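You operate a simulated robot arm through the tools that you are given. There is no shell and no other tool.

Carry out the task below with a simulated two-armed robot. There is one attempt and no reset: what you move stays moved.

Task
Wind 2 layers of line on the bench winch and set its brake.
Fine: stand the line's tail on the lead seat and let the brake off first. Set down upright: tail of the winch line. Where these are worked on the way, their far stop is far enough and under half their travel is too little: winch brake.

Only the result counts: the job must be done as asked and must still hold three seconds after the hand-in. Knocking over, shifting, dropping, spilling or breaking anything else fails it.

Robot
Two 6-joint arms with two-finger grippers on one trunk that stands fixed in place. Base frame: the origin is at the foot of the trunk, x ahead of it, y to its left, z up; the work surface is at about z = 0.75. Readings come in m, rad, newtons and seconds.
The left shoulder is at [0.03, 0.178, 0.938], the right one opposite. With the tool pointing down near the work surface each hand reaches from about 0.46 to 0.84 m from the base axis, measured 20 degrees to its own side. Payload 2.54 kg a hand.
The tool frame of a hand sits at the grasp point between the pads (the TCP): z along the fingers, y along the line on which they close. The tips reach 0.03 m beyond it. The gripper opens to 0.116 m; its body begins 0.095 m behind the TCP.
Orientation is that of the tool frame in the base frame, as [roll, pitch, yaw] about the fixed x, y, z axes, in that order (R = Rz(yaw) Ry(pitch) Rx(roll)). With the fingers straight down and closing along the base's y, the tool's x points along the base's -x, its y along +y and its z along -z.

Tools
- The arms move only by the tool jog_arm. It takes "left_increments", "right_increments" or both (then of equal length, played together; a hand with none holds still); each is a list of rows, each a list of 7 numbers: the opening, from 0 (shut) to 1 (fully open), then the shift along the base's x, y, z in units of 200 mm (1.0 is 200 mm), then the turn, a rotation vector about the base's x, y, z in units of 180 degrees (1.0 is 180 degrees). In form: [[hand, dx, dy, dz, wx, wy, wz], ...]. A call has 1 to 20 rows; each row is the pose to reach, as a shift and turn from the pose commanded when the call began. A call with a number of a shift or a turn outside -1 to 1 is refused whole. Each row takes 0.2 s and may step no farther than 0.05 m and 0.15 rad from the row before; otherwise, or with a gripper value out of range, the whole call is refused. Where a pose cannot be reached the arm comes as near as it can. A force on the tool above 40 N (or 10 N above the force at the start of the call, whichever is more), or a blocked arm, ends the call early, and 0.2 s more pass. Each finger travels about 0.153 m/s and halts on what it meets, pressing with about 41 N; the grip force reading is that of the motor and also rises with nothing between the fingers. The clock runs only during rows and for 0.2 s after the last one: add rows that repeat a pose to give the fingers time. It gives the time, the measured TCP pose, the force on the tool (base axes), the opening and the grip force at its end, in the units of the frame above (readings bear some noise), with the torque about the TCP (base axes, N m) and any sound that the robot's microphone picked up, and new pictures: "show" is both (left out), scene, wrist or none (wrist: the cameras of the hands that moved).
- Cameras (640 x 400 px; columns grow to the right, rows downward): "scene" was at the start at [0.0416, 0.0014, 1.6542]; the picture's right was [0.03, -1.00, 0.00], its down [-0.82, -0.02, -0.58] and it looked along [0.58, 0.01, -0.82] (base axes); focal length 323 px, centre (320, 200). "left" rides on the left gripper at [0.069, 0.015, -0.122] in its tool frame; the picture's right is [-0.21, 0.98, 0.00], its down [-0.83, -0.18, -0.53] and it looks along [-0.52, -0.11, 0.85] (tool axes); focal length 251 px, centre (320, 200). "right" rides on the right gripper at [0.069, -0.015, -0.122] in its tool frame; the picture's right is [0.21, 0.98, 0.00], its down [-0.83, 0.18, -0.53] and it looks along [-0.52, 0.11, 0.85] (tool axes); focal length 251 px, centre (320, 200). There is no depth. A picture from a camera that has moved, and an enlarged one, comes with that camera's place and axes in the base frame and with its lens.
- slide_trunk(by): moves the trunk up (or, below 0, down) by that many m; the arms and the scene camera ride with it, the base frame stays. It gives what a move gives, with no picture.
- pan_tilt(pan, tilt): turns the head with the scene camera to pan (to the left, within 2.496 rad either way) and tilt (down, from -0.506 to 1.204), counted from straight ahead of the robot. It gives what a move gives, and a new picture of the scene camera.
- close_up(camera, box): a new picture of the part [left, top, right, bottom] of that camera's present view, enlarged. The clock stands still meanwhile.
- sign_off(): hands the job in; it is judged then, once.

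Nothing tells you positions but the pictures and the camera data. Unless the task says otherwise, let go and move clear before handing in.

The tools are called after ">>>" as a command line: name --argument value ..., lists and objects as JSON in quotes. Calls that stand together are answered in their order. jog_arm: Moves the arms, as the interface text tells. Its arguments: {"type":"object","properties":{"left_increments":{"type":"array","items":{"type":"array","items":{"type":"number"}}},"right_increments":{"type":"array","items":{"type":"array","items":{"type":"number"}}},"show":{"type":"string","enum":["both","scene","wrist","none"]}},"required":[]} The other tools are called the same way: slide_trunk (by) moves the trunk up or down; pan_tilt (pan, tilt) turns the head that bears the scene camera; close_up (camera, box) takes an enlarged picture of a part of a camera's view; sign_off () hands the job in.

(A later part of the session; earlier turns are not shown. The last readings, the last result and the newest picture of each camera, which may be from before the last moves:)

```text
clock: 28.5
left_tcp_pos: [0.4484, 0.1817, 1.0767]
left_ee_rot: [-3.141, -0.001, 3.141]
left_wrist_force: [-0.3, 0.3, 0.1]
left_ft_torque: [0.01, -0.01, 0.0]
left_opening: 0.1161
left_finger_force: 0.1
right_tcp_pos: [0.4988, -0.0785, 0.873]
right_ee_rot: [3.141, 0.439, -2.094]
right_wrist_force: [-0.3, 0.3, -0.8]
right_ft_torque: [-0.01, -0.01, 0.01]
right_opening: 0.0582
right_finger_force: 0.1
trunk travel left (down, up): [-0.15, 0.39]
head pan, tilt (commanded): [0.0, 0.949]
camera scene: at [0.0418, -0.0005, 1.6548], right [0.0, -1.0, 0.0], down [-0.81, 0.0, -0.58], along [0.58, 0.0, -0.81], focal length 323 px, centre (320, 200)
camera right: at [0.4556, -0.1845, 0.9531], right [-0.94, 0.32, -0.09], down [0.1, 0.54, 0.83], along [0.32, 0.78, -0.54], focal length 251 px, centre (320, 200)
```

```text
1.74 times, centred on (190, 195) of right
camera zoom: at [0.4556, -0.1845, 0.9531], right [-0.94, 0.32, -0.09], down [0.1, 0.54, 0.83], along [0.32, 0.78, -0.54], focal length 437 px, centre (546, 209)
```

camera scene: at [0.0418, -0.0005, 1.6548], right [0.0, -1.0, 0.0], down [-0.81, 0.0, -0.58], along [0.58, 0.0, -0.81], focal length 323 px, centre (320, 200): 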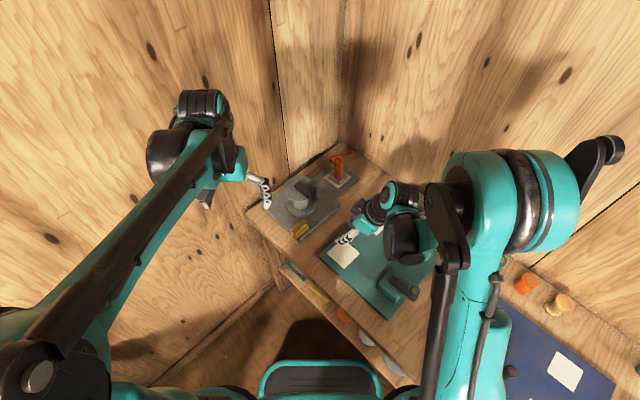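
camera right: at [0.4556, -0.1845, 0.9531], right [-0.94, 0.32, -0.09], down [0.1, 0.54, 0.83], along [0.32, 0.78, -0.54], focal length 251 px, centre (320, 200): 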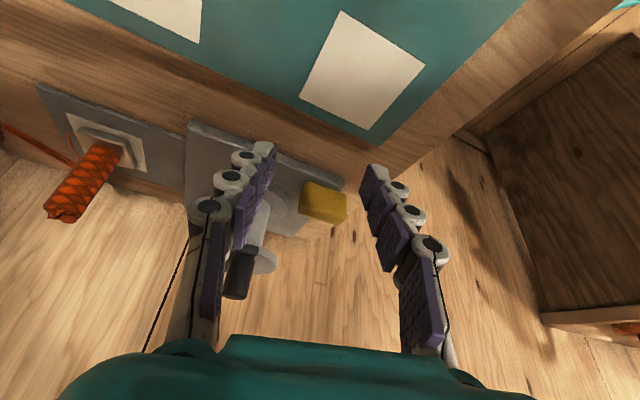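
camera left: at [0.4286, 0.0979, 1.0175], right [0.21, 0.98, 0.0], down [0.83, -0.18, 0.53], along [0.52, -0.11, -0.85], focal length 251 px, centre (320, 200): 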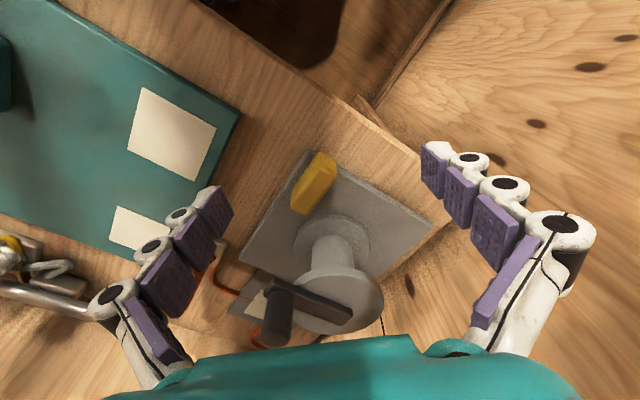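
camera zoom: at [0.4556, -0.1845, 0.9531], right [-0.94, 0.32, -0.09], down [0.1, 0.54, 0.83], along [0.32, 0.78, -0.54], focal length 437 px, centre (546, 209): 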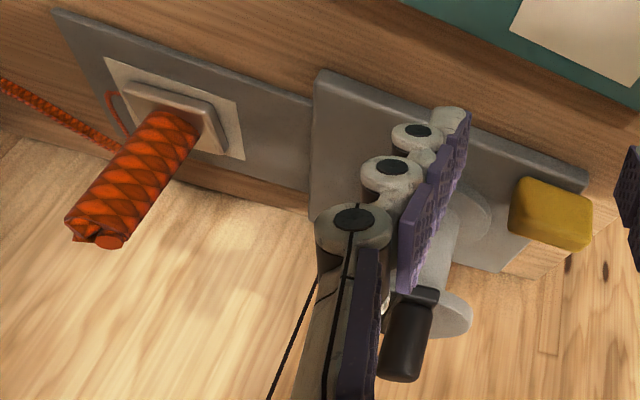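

The yellow block rests on the plate (z 0.770-0.793) with its long side parallel to the plate edge, slightly overhanging the left side. I'll bring the left hand in yawed -45° and leaning, to grip it across its width and feel how it moves.

>>> jog_arm --left_increments '[[0.8, 0.04, -0.05, -0.05, 0, 0, -0.042], [0.8, 0.08, -0.1, -0.1, 0, 0, -0.084], [0.7, 0.12, -0.15, -0.15, 0, 0, -0.127], [0.6, 0.17, -0.2, -0.2, 0, 0, -0.169], [0.5, 0.21, -0.25, -0.25, 0, 0, -0.211], [0.45, 0.25, -0.3, -0.3, 0, 0, -0.2533], [0.45, 0.25, -0.3, -0.3, 0, 0, -0.2533]]' --show "none"

>>> jog_arm --left_increments '[[0.45, 0, 0, -0.1, -0.025, -0.0243, 0], [0.45, 0, 0, -0.2, -0.05, -0.0486, 0], [0.45, 0.02, -0.02, -0.3, -0.075, -0.0729, 0], [0.45, 0.05, -0.05, -0.4, -0.0992, -0.0972, 0], [0.45, 0.08, -0.08, -0.5, -0.0992, -0.0972, 0], [0.45, 0.08, -0.08, -0.5, -0.0992, -0.0972, 0]]'

>>> close_up --camera "right" --box '[200, 100, 440, 300]'

```text
clock: 30.1
left_tcp_pos: [0.4996, 0.1203, 1.0167]
left_ee_rot: [-3.14, 0.0, 2.343]
left_wrist_force: [-0.3, 0.2, -0.8]
left_ft_torque: [-0.01, -0.03, -0.01]
left_opening: 0.0522
left_finger_force: 0.0
right_tcp_pos: [0.4989, -0.0787, 0.874]
right_ee_rot: [3.14, 0.437, -2.094]
right_wrist_force: [-0.6, 0.2, -0.4]
right_ft_torque: [0.0, -0.05, -0.01]
right_opening: 0.0581
right_finger_force: 0.0
trunk travel left (down, up): [-0.15, 0.39]
head pan, tilt (commanded): [0.0, 0.949]
```

```text
clock: 31.5
left_tcp_pos: [0.5156, 0.1071, 0.9165]
left_ee_rot: [-3.14, 0.435, 2.345]
left_wrist_force: [-0.1, 0.0, 0.5]
left_ft_torque: [0.0, -0.02, -0.01]
left_opening: 0.052
left_finger_force: 0.1
right_tcp_pos: [0.4984, -0.0786, 0.8736]
right_ee_rot: [3.14, 0.437, -2.095]
right_wrist_force: [0.2, 0.6, 0.4]
right_ft_torque: [0.01, -0.03, 0.01]
right_opening: 0.0582
right_finger_force: 0.0
trunk travel left (down, up): [-0.15, 0.39]
head pan, tilt (commanded): [0.0, 0.949]
camera scene: at [0.0415, -0.0002, 1.6549], right [0.0, -1.0, 0.0], down [-0.81, 0.0, -0.58], along [0.58, 0.0, -0.81], focal length 323 px, centre (320, 200)
camera left: at [0.4439, 0.199, 0.9983], right [0.83, 0.55, 0.09], down [0.24, -0.5, 0.83], along [0.5, -0.67, -0.55], focal length 251 px, centre (320, 200)
```

scene: 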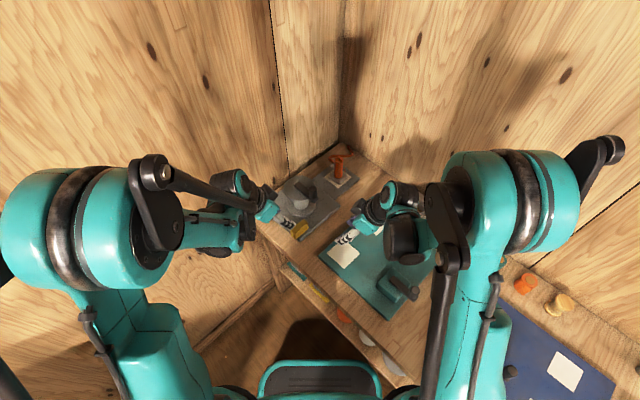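
left: 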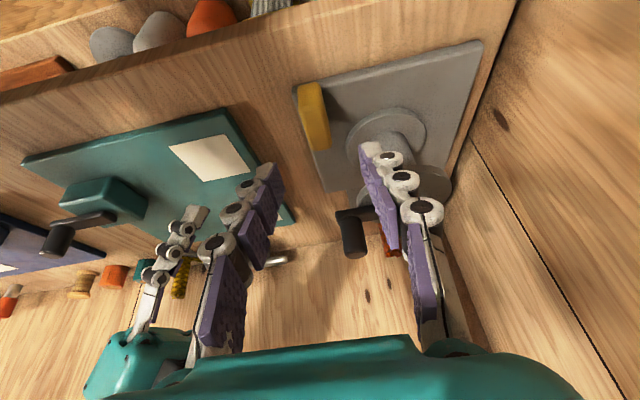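

```text
2.00 times, centred on (320, 200) of right
camera zoom: at [0.4556, -0.1842, 0.9535], right [-0.94, 0.32, -0.09], down [0.1, 0.54, 0.83], along [0.32, 0.78, -0.54], focal length 503 px, centre (320, 200)
```

zoom: 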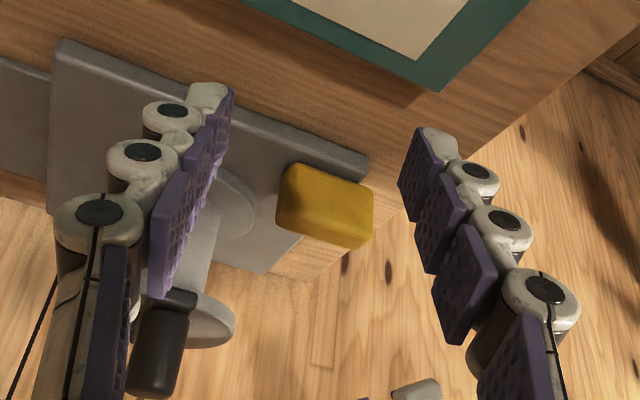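

>>> close_up --camera "left" --box '[270, 60, 390, 160]'

```text
4.00 times, centred on (330, 110) of left
camera zoom: at [0.4439, 0.199, 0.9983], right [0.83, 0.55, 0.09], down [0.24, -0.5, 0.83], along [0.5, -0.67, -0.55], focal length 1006 px, centre (280, 560)
```

zoom: 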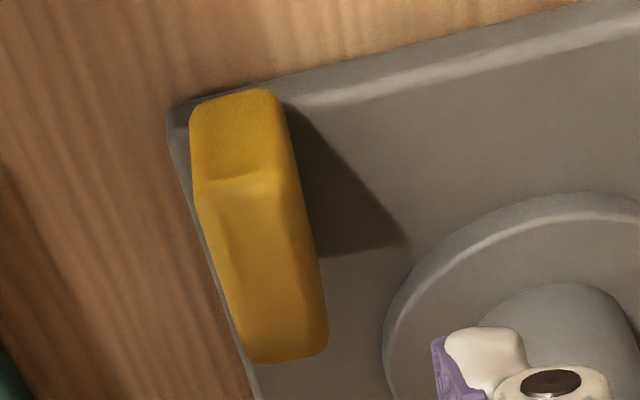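

>>> close_up --camera "right" --box '[294, 172, 346, 230]'

>>> close_up --camera "left" --box '[285, 75, 355, 155]'

```text
6.90 times, centred on (320, 201) of right
camera zoom: at [0.4556, -0.1842, 0.9535], right [-0.94, 0.32, -0.09], down [0.1, 0.54, 0.83], along [0.32, 0.78, -0.54], focal length 1734 px, centre (320, 193)
```

zoom: 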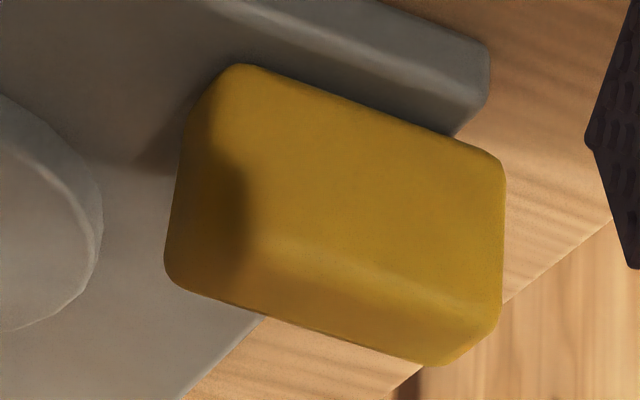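

```text
5.00 times, centred on (320, 115) of left
camera zoom: at [0.4439, 0.199, 0.9983], right [0.83, 0.55, 0.09], down [0.24, -0.5, 0.83], along [0.5, -0.67, -0.55], focal length 1257 px, centre (320, 625)
```

zoom: 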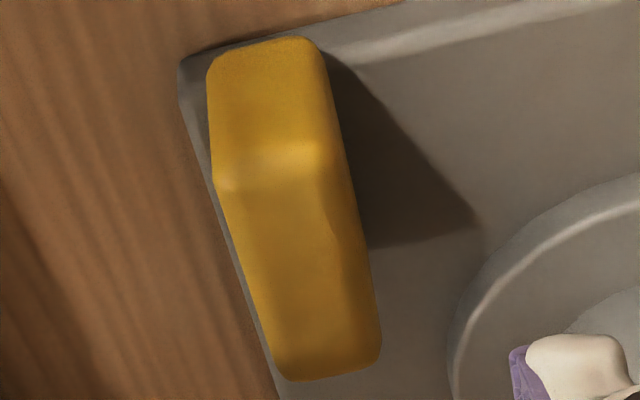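

The block is about 55x24 mm, z 0.766-0.80, centred near (0.552, 0.061), standing square. I'll descend along the leaning axis with fingers either side of it.

>>> jog_arm --left_increments '[[0.45, 0.025, -0.04, -0.1, 0, 0, 0], [0.45, 0.05, -0.08, -0.2, 0, 0, 0], [0.45, 0.0755, -0.1215, -0.3175, 0, 0, 0], [0.45, 0.0755, -0.1215, -0.3175, 0, 0, 0]]' --show "wrist"

>>> close_up --camera "right" --box '[240, 120, 400, 280]'

```text
clock: 32.5
left_tcp_pos: [0.5298, 0.0802, 0.8527]
left_ee_rot: [3.139, 0.436, 2.344]
left_wrist_force: [-0.2, 0.5, -0.1]
left_ft_torque: [0.01, -0.02, -0.02]
left_opening: 0.0525
left_finger_force: 0.1
right_tcp_pos: [0.499, -0.0787, 0.8739]
right_ee_rot: [3.14, 0.438, -2.095]
right_wrist_force: [0.0, 0.2, -0.3]
right_ft_torque: [-0.01, -0.05, -0.03]
right_opening: 0.0579
right_finger_force: 0.1
trunk travel left (down, up): [-0.15, 0.39]
head pan, tilt (commanded): [0.0, 0.949]
camera left: at [0.4594, 0.1732, 0.9352], right [0.83, 0.54, 0.09], down [0.24, -0.5, 0.83], along [0.5, -0.67, -0.55], focal length 251 px, centre (320, 200)
```

left: 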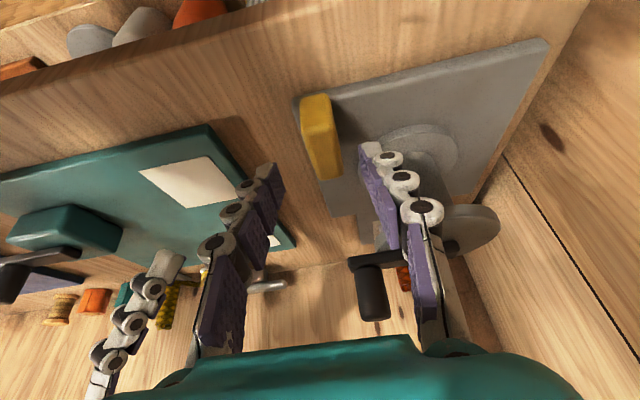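

```text
2.50 times, centred on (320, 200) of right
camera zoom: at [0.4555, -0.1843, 0.9535], right [-0.94, 0.32, -0.09], down [0.1, 0.54, 0.83], along [0.32, 0.78, -0.54], focal length 629 px, centre (320, 200)
```

zoom: 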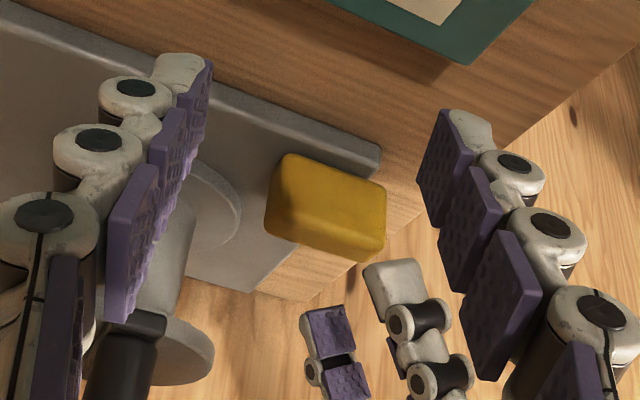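

>>> jog_arm --left_increments '[[0.45, 0.025, -0.023, -0.075, 0, 0, 0], [0.45, 0.05, -0.046, -0.15, 0, 0, 0], [0.45, 0.074, -0.07, -0.22, 0, 0, 0], [0.45, 0.074, -0.07, -0.22, 0, 0, 0]]' --show "wrist"

>>> close_up --camera "right" --box '[240, 120, 400, 280]'

```text
clock: 33.5
left_tcp_pos: [0.5459, 0.0677, 0.8097]
left_ee_rot: [-3.142, 0.438, 2.345]
left_wrist_force: [0.1, -1.1, 1.2]
left_ft_torque: [-0.01, -0.02, 0.0]
left_opening: 0.0522
left_finger_force: 0.1
right_tcp_pos: [0.4982, -0.0778, 0.873]
right_ee_rot: [-3.141, 0.437, -2.094]
right_wrist_force: [0.2, -0.2, 0.2]
right_ft_torque: [-0.01, -0.01, -0.05]
right_opening: 0.0582
right_finger_force: 0.0
trunk travel left (down, up): [-0.15, 0.39]
head pan, tilt (commanded): [0.0, 0.949]
camera left: at [0.475, 0.1606, 0.8908], right [0.83, 0.54, 0.09], down [0.24, -0.5, 0.83], along [0.5, -0.67, -0.55], focal length 251 px, centre (320, 200)
```

left: 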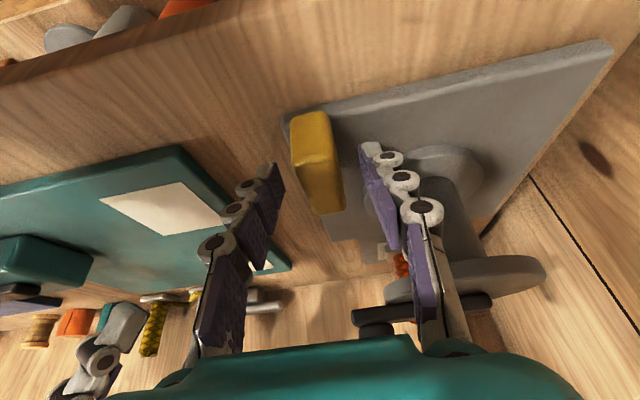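

```text
2.50 times, centred on (320, 200) of right
camera zoom: at [0.4557, -0.1843, 0.9534], right [-0.94, 0.32, -0.09], down [0.1, 0.54, 0.83], along [0.32, 0.78, -0.54], focal length 629 px, centre (320, 200)
```

zoom: 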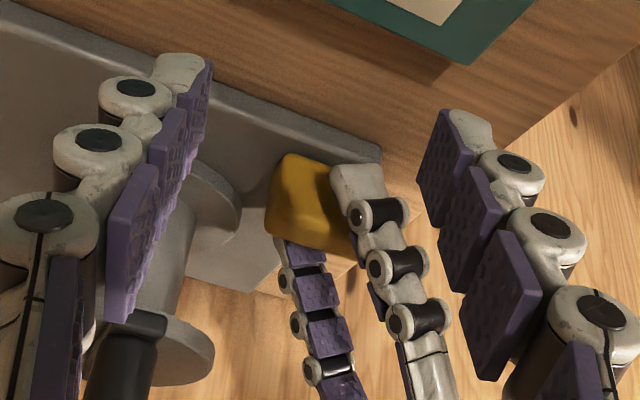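

>>> jog_arm --left_increments '[[0.3, 0, 0, 0, 0, 0, 0], [0.15, 0, 0, 0, 0, 0, 0], [0.1, 0, 0, 0, 0, 0, 0], [0.1, 0, 0, 0, 0, 0, 0]]' --show "wrist"

>>> close_up --camera "right" --box '[240, 120, 400, 280]'

```text
clock: 34.5
left_tcp_pos: [0.5469, 0.0685, 0.8098]
left_ee_rot: [3.141, 0.436, 2.347]
left_wrist_force: [8.8, 3.3, 6.1]
left_ft_torque: [0.24, -0.16, 0.07]
left_opening: 0.0235
left_finger_force: 44.7
right_tcp_pos: [0.4991, -0.0773, 0.8737]
right_ee_rot: [3.141, 0.438, -2.095]
right_wrist_force: [-0.2, -0.7, -0.2]
right_ft_torque: [0.0, -0.02, -0.02]
right_opening: 0.0581
right_finger_force: 0.0
trunk travel left (down, up): [-0.15, 0.39]
head pan, tilt (commanded): [0.0, 0.949]
camera left: at [0.4756, 0.1611, 0.8908], right [0.83, 0.55, 0.09], down [0.24, -0.5, 0.83], along [0.5, -0.67, -0.55], focal length 251 px, centre (320, 200)
```

left: 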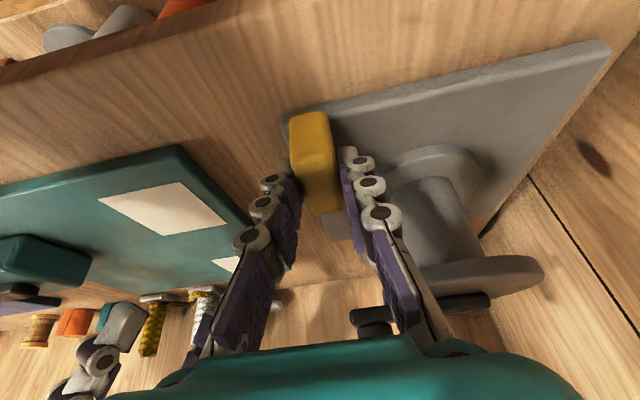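

```text
2.50 times, centred on (320, 200) of right
camera zoom: at [0.4562, -0.184, 0.9533], right [-0.94, 0.32, -0.09], down [0.1, 0.54, 0.83], along [0.32, 0.78, -0.54], focal length 629 px, centre (320, 200)
```

zoom: 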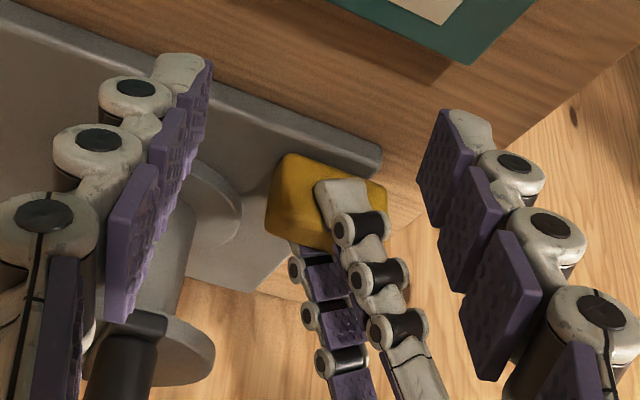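

Gripped at 23.5 mm. Now a gentle 6 mm test pull along the block's long axis (toward +e1, away from the left overhang).

>>> jog_arm --left_increments '[[0.1, 0.0105, -0.0107, 0, 0, 0, 0], [0.1, 0.021, -0.0214, 0, 0, 0, 0], [0.1, 0.021, -0.0214, 0, 0, 0, 0]]' --show "wrist"

>>> close_up --camera "right" --box '[240, 120, 400, 280]'

```text
clock: 35.3
left_tcp_pos: [0.5486, 0.0671, 0.8094]
left_ee_rot: [3.139, 0.434, 2.346]
left_wrist_force: [-18.3, 33.2, -1.3]
left_ft_torque: [0.84, 0.28, 0.03]
left_opening: 0.0239
left_finger_force: 45.3
right_tcp_pos: [0.4981, -0.0767, 0.8747]
right_ee_rot: [-3.139, 0.438, -2.093]
right_wrist_force: [-0.1, 0.6, -0.1]
right_ft_torque: [0.03, -0.07, 0.02]
right_opening: 0.0579
right_finger_force: 0.1
trunk travel left (down, up): [-0.15, 0.39]
head pan, tilt (commanded): [0.0, 0.949]
camera left: at [0.4776, 0.159, 0.8914], right [0.83, 0.54, 0.09], down [0.24, -0.5, 0.83], along [0.5, -0.67, -0.55], focal length 251 px, centre (320, 200)
```

left: 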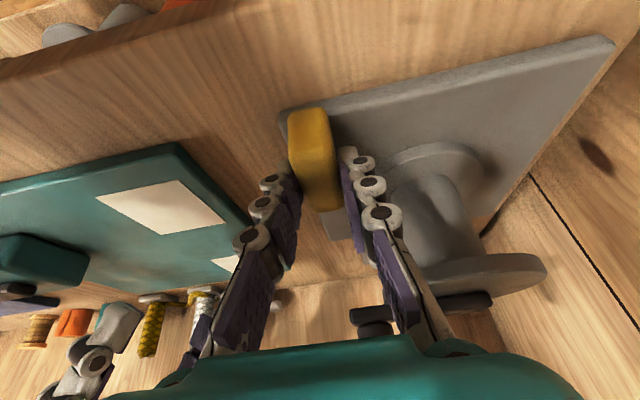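

```text
2.50 times, centred on (320, 200) of right
camera zoom: at [0.4548, -0.1825, 0.9543], right [-0.94, 0.32, -0.09], down [0.1, 0.54, 0.83], along [0.32, 0.78, -0.55], focal length 629 px, centre (320, 200)
```

zoom: 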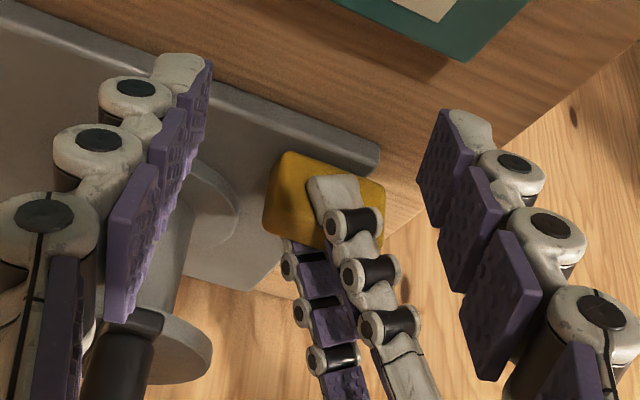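

Rigid toward +e1 (38 N). Returning and testing the opposite direction.

>>> jog_arm --left_increments '[[0.1, -0.01, 0.0107, 0, 0, 0, 0], [0.1, -0.021, 0.0214, 0, 0, 0, 0], [0.1, -0.0315, 0.0321, 0, 0, 0, 0], [0.1, -0.0365, 0.037, 0, 0, 0, 0], [0.1, -0.0365, 0.037, 0, 0, 0, 0]]' --show "wrist"

>>> close_up --camera "right" --box '[240, 120, 400, 280]'

```text
clock: 36.5
left_tcp_pos: [0.5465, 0.0696, 0.8071]
left_ee_rot: [3.138, 0.441, 2.349]
left_wrist_force: [42.0, -7.8, 5.9]
left_ft_torque: [-0.33, -1.15, 0.21]
left_opening: 0.0239
left_finger_force: 44.8
right_tcp_pos: [0.5007, -0.0782, 0.8728]
right_ee_rot: [3.138, 0.438, -2.097]
right_wrist_force: [0.2, 0.2, 0.3]
right_ft_torque: [0.03, 0.0, 0.0]
right_opening: 0.0582
right_finger_force: 0.0
trunk travel left (down, up): [-0.15, 0.39]
head pan, tilt (commanded): [0.0, 0.949]
camera left: at [0.4746, 0.1615, 0.8897], right [0.83, 0.55, 0.09], down [0.23, -0.5, 0.84], along [0.5, -0.67, -0.54], focal length 251 px, centre (320, 200)
```

left: 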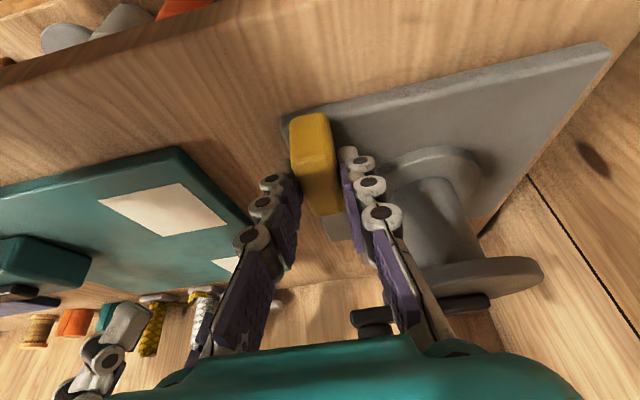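

```text
2.50 times, centred on (320, 200) of right
camera zoom: at [0.4579, -0.1847, 0.9519], right [-0.94, 0.32, -0.09], down [0.11, 0.54, 0.83], along [0.31, 0.78, -0.54], focal length 629 px, centre (320, 200)
```

zoom: 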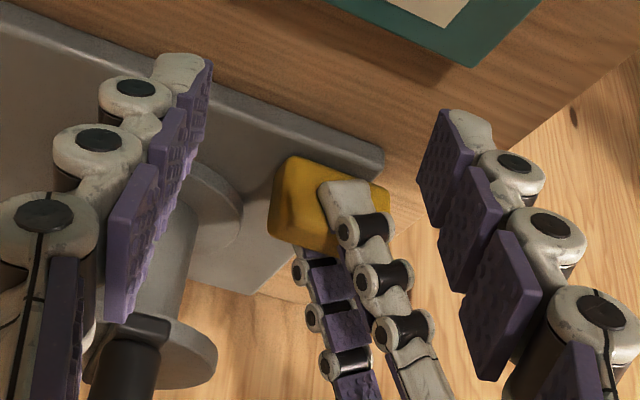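

Rigid toward −e1 also. Back to neutral, then testing across the block (±e2).

>>> jog_arm --left_increments '[[0.1, 0.008, -0.008, 0, 0, 0, 0], [0.1, 0.0155, -0.0156, 0, 0, 0, 0], [0.1, 0.0155, -0.0156, 0, 0, 0, 0]]' --show "none"

>>> jog_arm --left_increments '[[0.1, -0.0089, -0.0088, 0, 0, 0, 0], [0.1, -0.0179, -0.0175, 0, 0, 0, 0], [0.1, -0.0179, -0.0175, 0, 0, 0, 0]]' --show "wrist"

>>> close_up --camera "right" --box '[240, 120, 400, 280]'

```text
clock: 37.3
left_tcp_pos: [0.5464, 0.0701, 0.8087]
left_ee_rot: [-3.141, 0.435, 2.348]
left_wrist_force: [18.6, 12.8, -3.4]
left_ft_torque: [-0.08, -1.23, 0.19]
left_opening: 0.0235
left_finger_force: 45.5
right_tcp_pos: [0.5001, -0.0766, 0.8722]
right_ee_rot: [3.141, 0.436, -2.095]
right_wrist_force: [0.0, -0.7, -0.5]
right_ft_torque: [-0.01, 0.03, 0.06]
right_opening: 0.0581
right_finger_force: 0.0
trunk travel left (down, up): [-0.15, 0.39]
head pan, tilt (commanded): [0.0, 0.949]
```

```text
clock: 37.9
left_tcp_pos: [0.5456, 0.0692, 0.8091]
left_ee_rot: [3.133, 0.434, 2.349]
left_wrist_force: [8.0, 11.1, -5.4]
left_ft_torque: [0.33, -0.2, 0.16]
left_opening: 0.0234
left_finger_force: 45.2
right_tcp_pos: [0.4989, -0.0787, 0.8722]
right_ee_rot: [3.141, 0.438, -2.096]
right_wrist_force: [-0.2, -0.1, -0.2]
right_ft_torque: [0.0, 0.01, 0.02]
right_opening: 0.0578
right_finger_force: 0.1
trunk travel left (down, up): [-0.15, 0.39]
head pan, tilt (commanded): [0.0, 0.949]
stopped in row 2 (left hand): the force on the tool passed its limit at 43 N (the readings are from after the stop); the commanded pose is now the measured one
camera left: at [0.474, 0.1603, 0.8906], right [0.83, 0.55, 0.1], down [0.24, -0.51, 0.83], along [0.51, -0.67, -0.55], focal length 251 px, centre (320, 200)
```

left: 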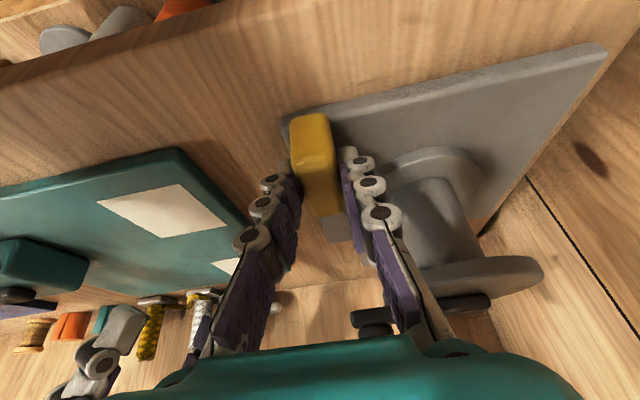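

```text
2.50 times, centred on (320, 200) of right
camera zoom: at [0.456, -0.1845, 0.9529], right [-0.94, 0.32, -0.09], down [0.1, 0.54, 0.83], along [0.32, 0.78, -0.54], focal length 629 px, centre (320, 200)
```

zoom: 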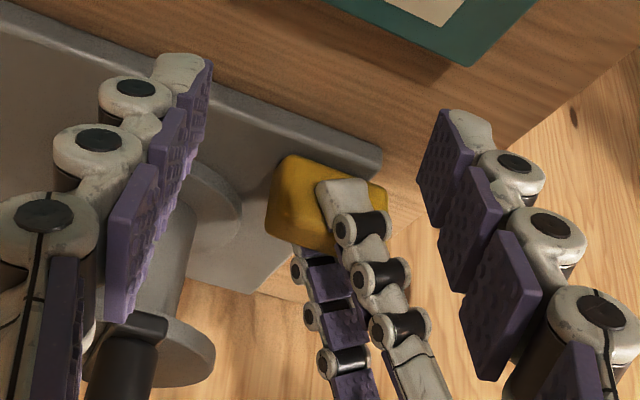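

>>> jog_arm --left_increments '[[0.1, 0.007, 0.007, 0, 0, 0, 0], [0.1, 0.014, 0.014, 0, 0, 0, 0], [0.1, 0.02, 0.0195, 0, 0, 0, 0], [0.1, 0.02, 0.0195, 0, 0, 0, 0]]' --show "none"

>>> close_up --camera "right" --box '[240, 120, 400, 280]'

```text
clock: 38.9
left_tcp_pos: [0.5461, 0.0698, 0.8079]
left_ee_rot: [3.138, 0.433, 2.345]
left_wrist_force: [-23.4, -6.1, -31.4]
left_ft_torque: [-0.15, 0.48, -0.14]
left_opening: 0.0235
left_finger_force: 45.3
right_tcp_pos: [0.4993, -0.0798, 0.8732]
right_ee_rot: [-3.141, 0.438, -2.094]
right_wrist_force: [0.5, -0.7, -0.7]
right_ft_torque: [0.02, -0.02, 0.0]
right_opening: 0.0582
right_finger_force: 0.0
trunk travel left (down, up): [-0.15, 0.39]
head pan, tilt (commanded): [0.0, 0.949]
```

```text
2.50 times, centred on (320, 200) of right
camera zoom: at [0.4556, -0.185, 0.9529], right [-0.94, 0.32, -0.09], down [0.1, 0.54, 0.83], along [0.32, 0.78, -0.54], focal length 629 px, centre (320, 200)
```

zoom: 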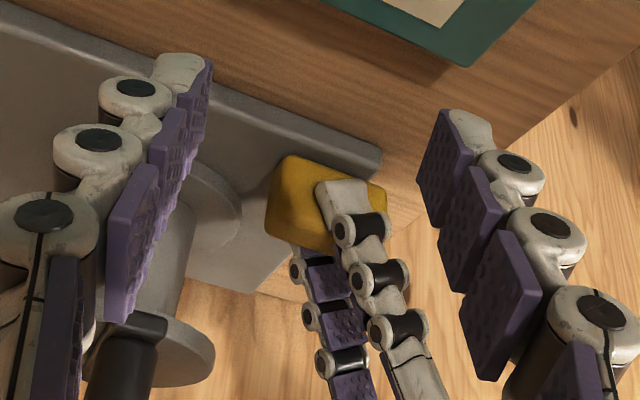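

>>> jog_arm --left_increments '[[0.3, -0.01, -0.01, 0.0, 0, 0, 0], [0.35, -0.01, -0.01, 0.0, 0, 0, 0], [0.2, -0.01, -0.01, 0.0, 0, 0, 0], [0.1, -0.01, -0.01, 0.0, 0, 0, 0], [0.1, -0.01, -0.01, 0.0, 0, 0, 0]]' --show "none"

>>> jog_arm --left_increments '[[0.1, 0, 0, 0.01, 0, 0, 0], [0.1, 0, 0, 0.02, 0, 0, 0], [0.1, 0, 0, 0.03, 0, 0, 0], [0.1, 0, 0, 0.03, 0, 0, 0]]' --show "wrist"

>>> close_up --camera "right" --box '[240, 120, 400, 280]'

```text
clock: 40.1
left_tcp_pos: [0.5464, 0.0685, 0.8092]
left_ee_rot: [3.134, 0.436, 2.348]
left_wrist_force: [0.1, -3.2, 4.8]
left_ft_torque: [-0.11, 0.03, 0.02]
left_opening: 0.0232
left_finger_force: 44.9
right_tcp_pos: [0.4982, -0.0774, 0.8733]
right_ee_rot: [-3.141, 0.439, -2.093]
right_wrist_force: [-0.7, -0.4, -0.8]
right_ft_torque: [0.02, -0.01, 0.01]
right_opening: 0.0578
right_finger_force: 0.1
trunk travel left (down, up): [-0.15, 0.39]
head pan, tilt (commanded): [0.0, 0.949]
```

```text
clock: 41.1
left_tcp_pos: [0.5468, 0.0686, 0.8146]
left_ee_rot: [3.137, 0.433, 2.348]
left_wrist_force: [-13.1, -10.1, -35.0]
left_ft_torque: [0.05, 0.54, -0.12]
left_opening: 0.0237
left_finger_force: 44.7
right_tcp_pos: [0.4997, -0.0788, 0.8732]
right_ee_rot: [3.14, 0.438, -2.096]
right_wrist_force: [-0.6, 0.1, 0.0]
right_ft_torque: [-0.02, 0.01, 0.02]
right_opening: 0.0579
right_finger_force: 0.1
trunk travel left (down, up): [-0.15, 0.39]
head pan, tilt (commanded): [0.0, 0.949]
camera left: at [0.4757, 0.1603, 0.8966], right [0.83, 0.55, 0.09], down [0.24, -0.5, 0.83], along [0.5, -0.67, -0.55], focal length 251 px, centre (320, 200)
```

left: 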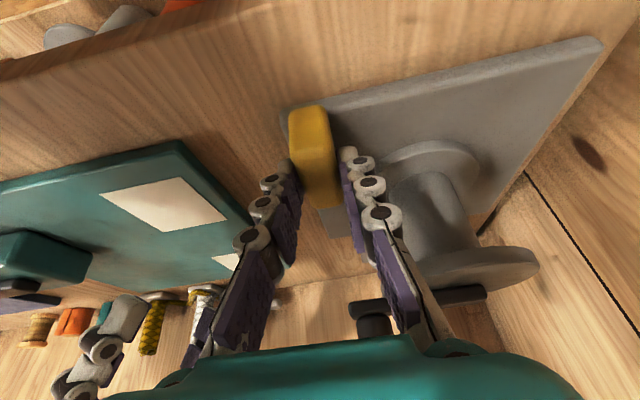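

```text
2.50 times, centred on (320, 200) of right
camera zoom: at [0.4567, -0.185, 0.9525], right [-0.94, 0.32, -0.09], down [0.1, 0.54, 0.83], along [0.32, 0.78, -0.54], focal length 629 px, centre (320, 200)
```

zoom: 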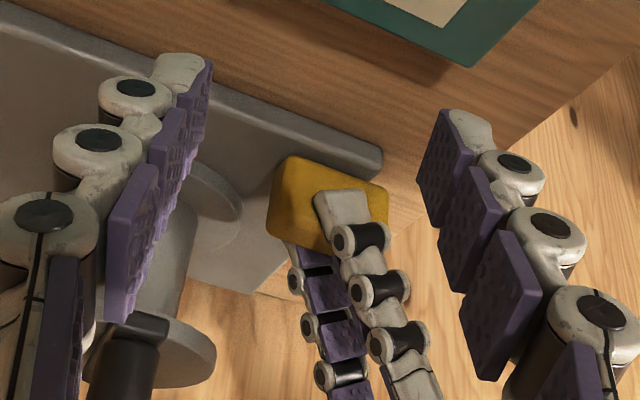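

The block didn't move in any straight direction at this grip point (the fingers merely slid up it). It may be a turn-handle or a lever pivoting at an end, so I'll regrip at its centre and test a twist about the vertical.

>>> jog_arm --left_increments '[[0.3, 0, 0, 0, 0, 0, 0], [0.38, 0.0, 0.0, -0.01, 0, 0, 0], [0.38, 0.02, -0.02, -0.025, 0, 0, 0], [0.38, 0.04, -0.04, -0.03, 0, 0, 0], [0.38, 0.04, -0.04, -0.03, 0, 0, 0]]' --show "wrist"

>>> close_up --camera "right" --box '[240, 120, 400, 280]'

```text
clock: 42.3
left_tcp_pos: [0.5558, 0.061, 0.8094]
left_ee_rot: [3.136, 0.435, 2.347]
left_wrist_force: [-0.5, 0.1, -0.1]
left_ft_torque: [-0.03, 0.05, 0.01]
left_opening: 0.0441
left_finger_force: 0.1
right_tcp_pos: [0.4984, -0.0786, 0.8733]
right_ee_rot: [-3.142, 0.439, -2.096]
right_wrist_force: [0.0, 0.3, -0.1]
right_ft_torque: [-0.03, 0.06, 0.01]
right_opening: 0.0577
right_finger_force: 0.1
trunk travel left (down, up): [-0.15, 0.39]
head pan, tilt (commanded): [0.0, 0.949]
camera left: at [0.484, 0.1526, 0.8909], right [0.83, 0.55, 0.1], down [0.24, -0.5, 0.83], along [0.5, -0.67, -0.55], focal length 251 px, centre (320, 200)
```

left: 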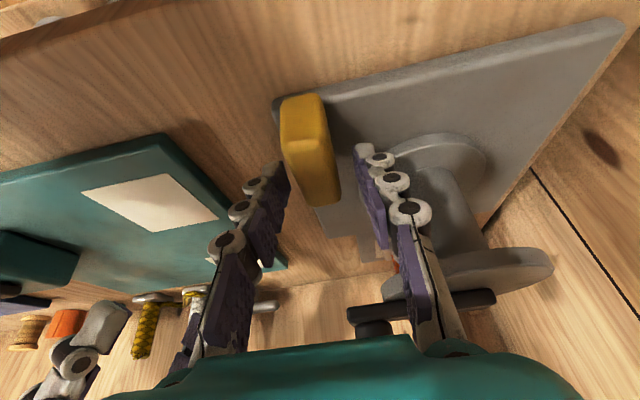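

```text
2.50 times, centred on (320, 200) of right
camera zoom: at [0.4559, -0.1843, 0.9533], right [-0.94, 0.32, -0.09], down [0.1, 0.54, 0.83], along [0.32, 0.78, -0.54], focal length 629 px, centre (320, 200)
```

zoom: 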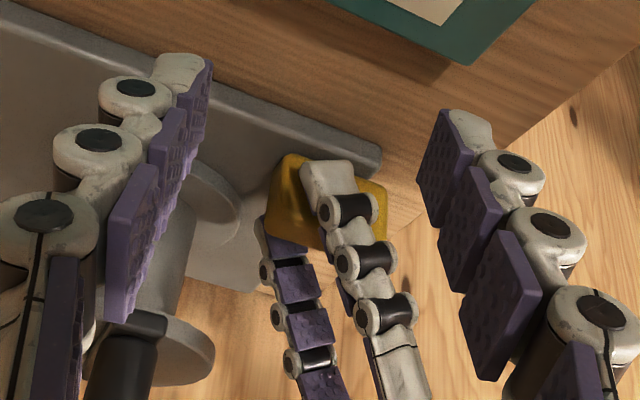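

>>> jog_arm --left_increments '[[0.2, -0.005, -0.005, 0, 0, 0, 0], [0.1, -0.005, -0.005, 0, 0, 0, 0], [0.1, -0.005, -0.005, 0, 0, 0, 0]]' --show "none"

>>> jog_arm --left_increments '[[0.1, 0, 0, 0, 0, 0, 0.015], [0.1, 0, 0, 0, 0, 0, 0.03], [0.1, 0, 0, 0, 0, 0, 0.04], [0.1, 0, 0, 0, 0, 0, 0.04]]' --show "none"

>>> close_up --camera "right" --box '[240, 120, 400, 280]'

>>> close_up --camera "left" --box '[220, 60, 420, 260]'

```text
clock: 43.1
left_tcp_pos: [0.5553, 0.0604, 0.8084]
left_ee_rot: [3.134, 0.437, 2.347]
left_wrist_force: [7.3, 2.8, 6.7]
left_ft_torque: [0.33, -0.07, -0.02]
left_opening: 0.0231
left_finger_force: 45.0
right_tcp_pos: [0.499, -0.0791, 0.8721]
right_ee_rot: [-3.141, 0.436, -2.094]
right_wrist_force: [-0.1, 0.1, 0.6]
right_ft_torque: [0.0, -0.01, -0.02]
right_opening: 0.058
right_finger_force: 0.1
trunk travel left (down, up): [-0.15, 0.39]
head pan, tilt (commanded): [0.0, 0.949]
```

```text
clock: 44.1
left_tcp_pos: [0.5554, 0.0596, 0.8084]
left_ee_rot: [3.135, 0.434, 2.473]
left_wrist_force: [9.2, 5.0, -2.8]
left_ft_torque: [-0.28, 0.49, -1.82]
left_opening: 0.0259
left_finger_force: 44.8
right_tcp_pos: [0.4995, -0.0785, 0.8732]
right_ee_rot: [3.14, 0.438, -2.093]
right_wrist_force: [0.0, -1.0, 0.5]
right_ft_torque: [-0.02, -0.01, 0.0]
right_opening: 0.058
right_finger_force: 0.0
trunk travel left (down, up): [-0.15, 0.39]
head pan, tilt (commanded): [0.0, 0.949]
```

```text
2.50 times, centred on (320, 200) of right
camera zoom: at [0.4567, -0.184, 0.9528], right [-0.94, 0.32, -0.09], down [0.1, 0.54, 0.83], along [0.32, 0.78, -0.54], focal length 629 px, centre (320, 200)
```

zoom: 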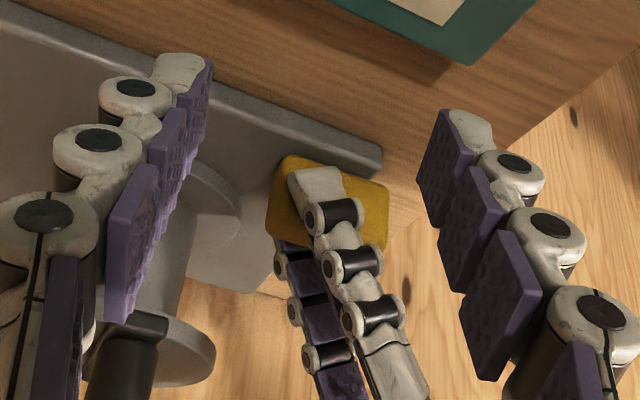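

```text
2.00 times, centred on (320, 160) of left
camera zoom: at [0.4721, 0.142, 0.8907], right [0.76, 0.65, 0.1], down [0.3, -0.47, 0.83], along [0.58, -0.6, -0.55], focal length 503 px, centre (320, 280)
```

zoom: 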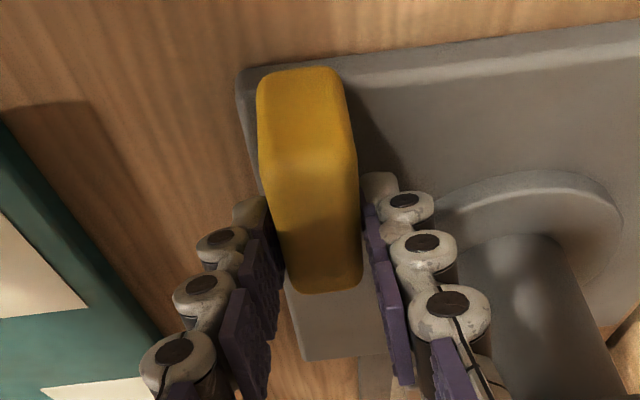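

>>> jog_arm --left_increments '[[0.1, 0, 0, 0, 0, 0, -0.02], [0.1, 0, 0, 0, 0, 0, -0.04], [0.1, 0, 0, 0, 0, 0, -0.06], [0.1, 0, 0, 0, 0, 0, -0.08], [0.1, 0, 0, 0, 0, 0, -0.08]]' --show "none"

>>> close_up --camera "right" --box '[240, 120, 400, 280]'

>>> close_up --camera "left" --box '[220, 60, 420, 260]'

```text
clock: 45.3
left_tcp_pos: [0.5534, 0.0602, 0.8087]
left_ee_rot: [3.136, 0.434, 2.223]
left_wrist_force: [0.3, 10.7, -2.8]
left_ft_torque: [1.02, 0.43, 0.02]
left_opening: 0.0234
left_finger_force: 44.3
right_tcp_pos: [0.4993, -0.0773, 0.8731]
right_ee_rot: [-3.141, 0.439, -2.095]
right_wrist_force: [-0.5, 0.0, -0.2]
right_ft_torque: [0.01, -0.03, 0.02]
right_opening: 0.0581
right_finger_force: 0.1
trunk travel left (down, up): [-0.15, 0.39]
head pan, tilt (commanded): [0.0, 0.949]
```

```text
2.50 times, centred on (320, 200) of right
camera zoom: at [0.4561, -0.1837, 0.9533], right [-0.94, 0.32, -0.09], down [0.1, 0.54, 0.83], along [0.32, 0.78, -0.54], focal length 629 px, centre (320, 200)
```

zoom: 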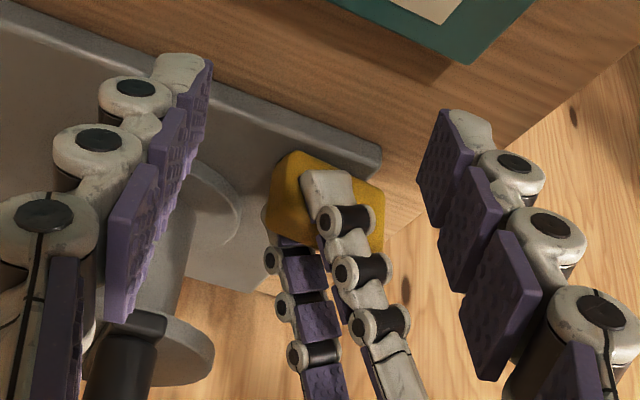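

```text
2.00 times, centred on (320, 160) of left
camera zoom: at [0.4943, 0.1603, 0.8907], right [0.89, 0.44, 0.1], down [0.17, -0.53, 0.83], along [0.42, -0.73, -0.55], focal length 503 px, centre (320, 280)
```

zoom: 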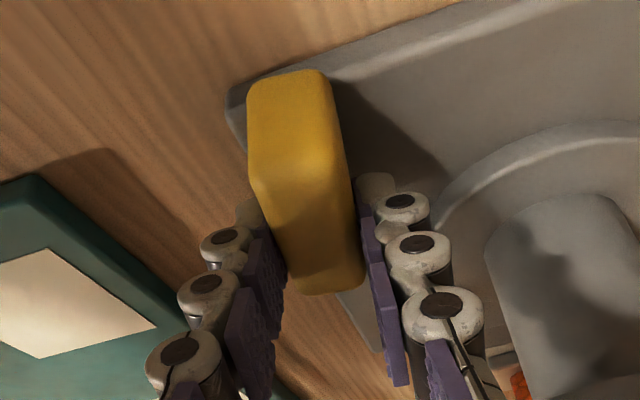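

The block turns freely clockwise (yaw −) and is stopped the other way: it's a turning brake lever. I'll regrip to relax side forces, then turn a bit further and watch forces to find its pivot.

>>> jog_arm --left_increments '[[0.3, 0, 0, 0, 0, 0, 0], [0.35, 0, 0, 0, 0, 0, 0], [0.2, 0, 0, 0, 0, 0, 0], [0.1, 0, 0, 0, 0, 0, 0], [0.1, 0, 0, 0, 0, 0, 0]]' --show "none"

>>> close_up --camera "left" --box '[220, 60, 420, 260]'

>>> jog_arm --left_increments '[[0.1, 0, 0, 0, 0, 0, -0.02], [0.1, 0, 0, 0, 0, 0, -0.04], [0.1, 0, 0, 0, 0, 0, -0.04]]' --show "none"

>>> close_up --camera "left" --box '[220, 60, 420, 260]'

>>> close_up --camera "right" --box '[240, 120, 400, 280]'

```text
clock: 46.5
left_tcp_pos: [0.5539, 0.0602, 0.8097]
left_ee_rot: [3.135, 0.437, 2.222]
left_wrist_force: [7.9, 0.0, 2.6]
left_ft_torque: [0.0, -0.3, -0.05]
left_opening: 0.0233
left_finger_force: 45.1
right_tcp_pos: [0.4992, -0.0789, 0.8728]
right_ee_rot: [3.141, 0.439, -2.094]
right_wrist_force: [0.7, -0.5, -0.1]
right_ft_torque: [0.0, 0.02, 0.03]
right_opening: 0.0582
right_finger_force: 0.1
trunk travel left (down, up): [-0.15, 0.39]
head pan, tilt (commanded): [0.0, 0.949]
```

```text
2.00 times, centred on (320, 160) of left
camera zoom: at [0.4948, 0.1593, 0.8909], right [0.89, 0.44, 0.1], down [0.17, -0.53, 0.83], along [0.42, -0.73, -0.55], focal length 503 px, centre (320, 280)
```

zoom: 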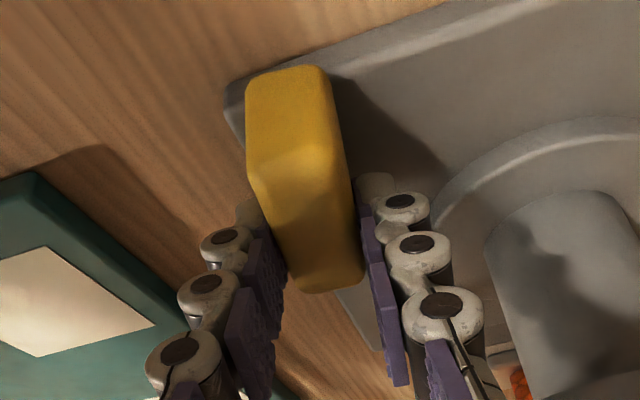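

```text
clock: 47.3
left_tcp_pos: [0.5533, 0.0599, 0.8081]
left_ee_rot: [3.138, 0.437, 2.097]
left_wrist_force: [4.1, -6.6, -5.0]
left_ft_torque: [-0.64, -0.34, -0.03]
left_opening: 0.0234
left_finger_force: 45.0
right_tcp_pos: [0.4997, -0.0788, 0.8737]
right_ee_rot: [3.14, 0.44, -2.096]
right_wrist_force: [-0.4, -0.3, 0.4]
right_ft_torque: [0.01, -0.01, 0.01]
right_opening: 0.058
right_finger_force: 0.0
trunk travel left (down, up): [-0.15, 0.39]
head pan, tilt (commanded): [0.0, 0.949]
```

```text
2.00 times, centred on (320, 160) of left
camera zoom: at [0.5076, 0.1655, 0.891], right [0.94, 0.32, 0.09], down [0.1, -0.55, 0.83], along [0.32, -0.77, -0.55], focal length 503 px, centre (320, 280)
```

zoom: 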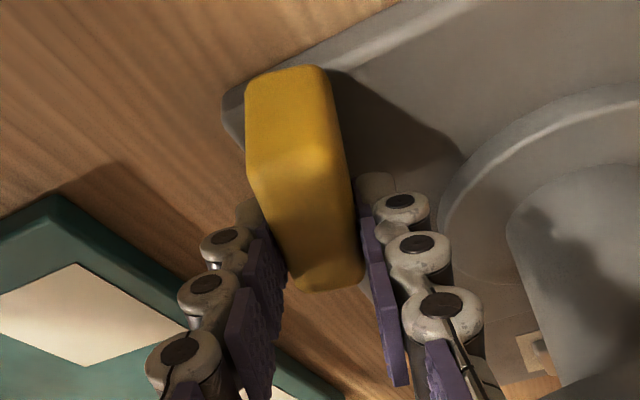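

```text
2.50 times, centred on (320, 200) of right
camera zoom: at [0.4564, -0.1849, 0.9528], right [-0.94, 0.32, -0.09], down [0.1, 0.54, 0.83], along [0.32, 0.78, -0.54], focal length 629 px, centre (320, 200)
```

zoom: 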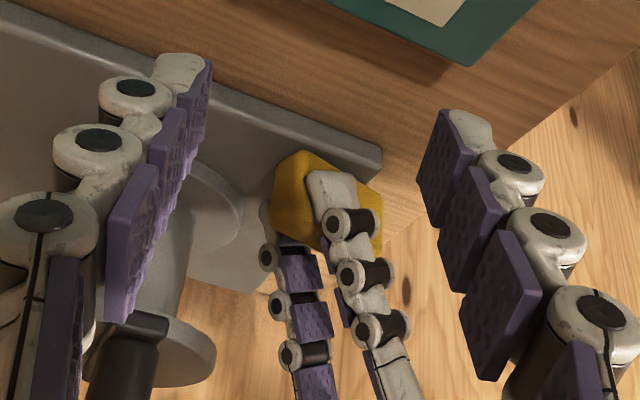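

Side forces stay low, so the lever pivots about its own centre and turns clockwise. I'll continue turning in steps with the same grip.

>>> jog_arm --left_increments '[[0.1, 0, 0, 0, 0, 0, -0.03], [0.1, 0, 0, 0, 0, 0, -0.06], [0.1, 0, 0, 0, 0, 0, -0.08], [0.1, 0, 0, 0, 0, 0, -0.08]]' --show "wrist"

>>> close_up --camera "right" --box '[220, 120, 420, 320]'

>>> close_up --camera "scene" --box '[240, 140, 370, 250]'

```text
clock: 48.3
left_tcp_pos: [0.5532, 0.0589, 0.809]
left_ee_rot: [3.137, 0.436, 1.844]
left_wrist_force: [-7.8, -13.4, -10.8]
left_ft_torque: [-0.4, 0.34, 0.07]
left_opening: 0.0235
left_finger_force: 45.2
right_tcp_pos: [0.4996, -0.0786, 0.8739]
right_ee_rot: [3.141, 0.439, -2.095]
right_wrist_force: [-0.4, 0.8, 0.3]
right_ft_torque: [0.0, -0.02, 0.02]
right_opening: 0.0578
right_finger_force: 0.0
trunk travel left (down, up): [-0.15, 0.39]
head pan, tilt (commanded): [0.0, 0.949]
camera left: at [0.5344, 0.1728, 0.8911], right [0.99, 0.08, 0.1], down [-0.04, -0.55, 0.83], along [0.12, -0.83, -0.55], focal length 251 px, centre (320, 200)
```

left: 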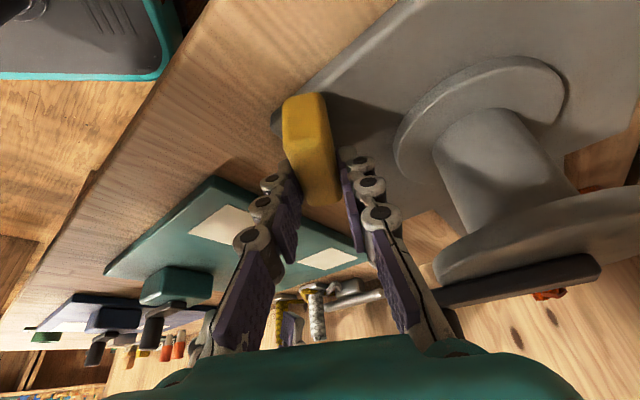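

```text
2.00 times, centred on (320, 220) of right
camera zoom: at [0.4558, -0.1854, 0.953], right [-0.94, 0.32, -0.09], down [0.1, 0.54, 0.83], along [0.32, 0.78, -0.54], focal length 503 px, centre (320, 160)
```

zoom: 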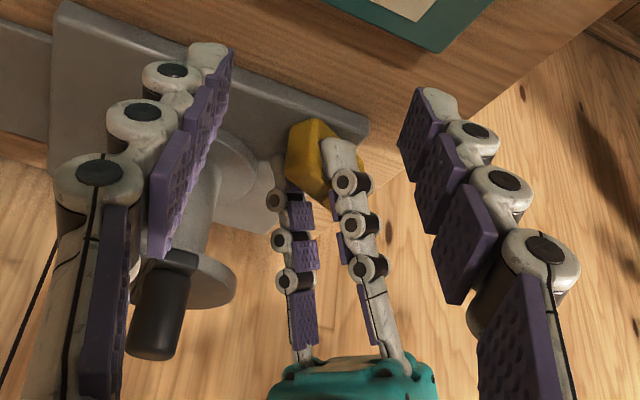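

```text
3.64 times, centred on (305, 195) of scene
camera zoom: at [0.0421, -0.002, 1.6548], right [0.0, -1.0, 0.0], down [-0.81, 0.0, -0.58], along [0.58, 0.0, -0.81], focal length 1175 px, centre (374, 218)
```

zoom: 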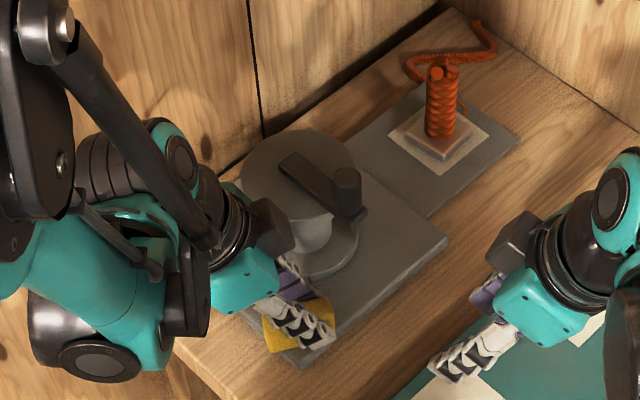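

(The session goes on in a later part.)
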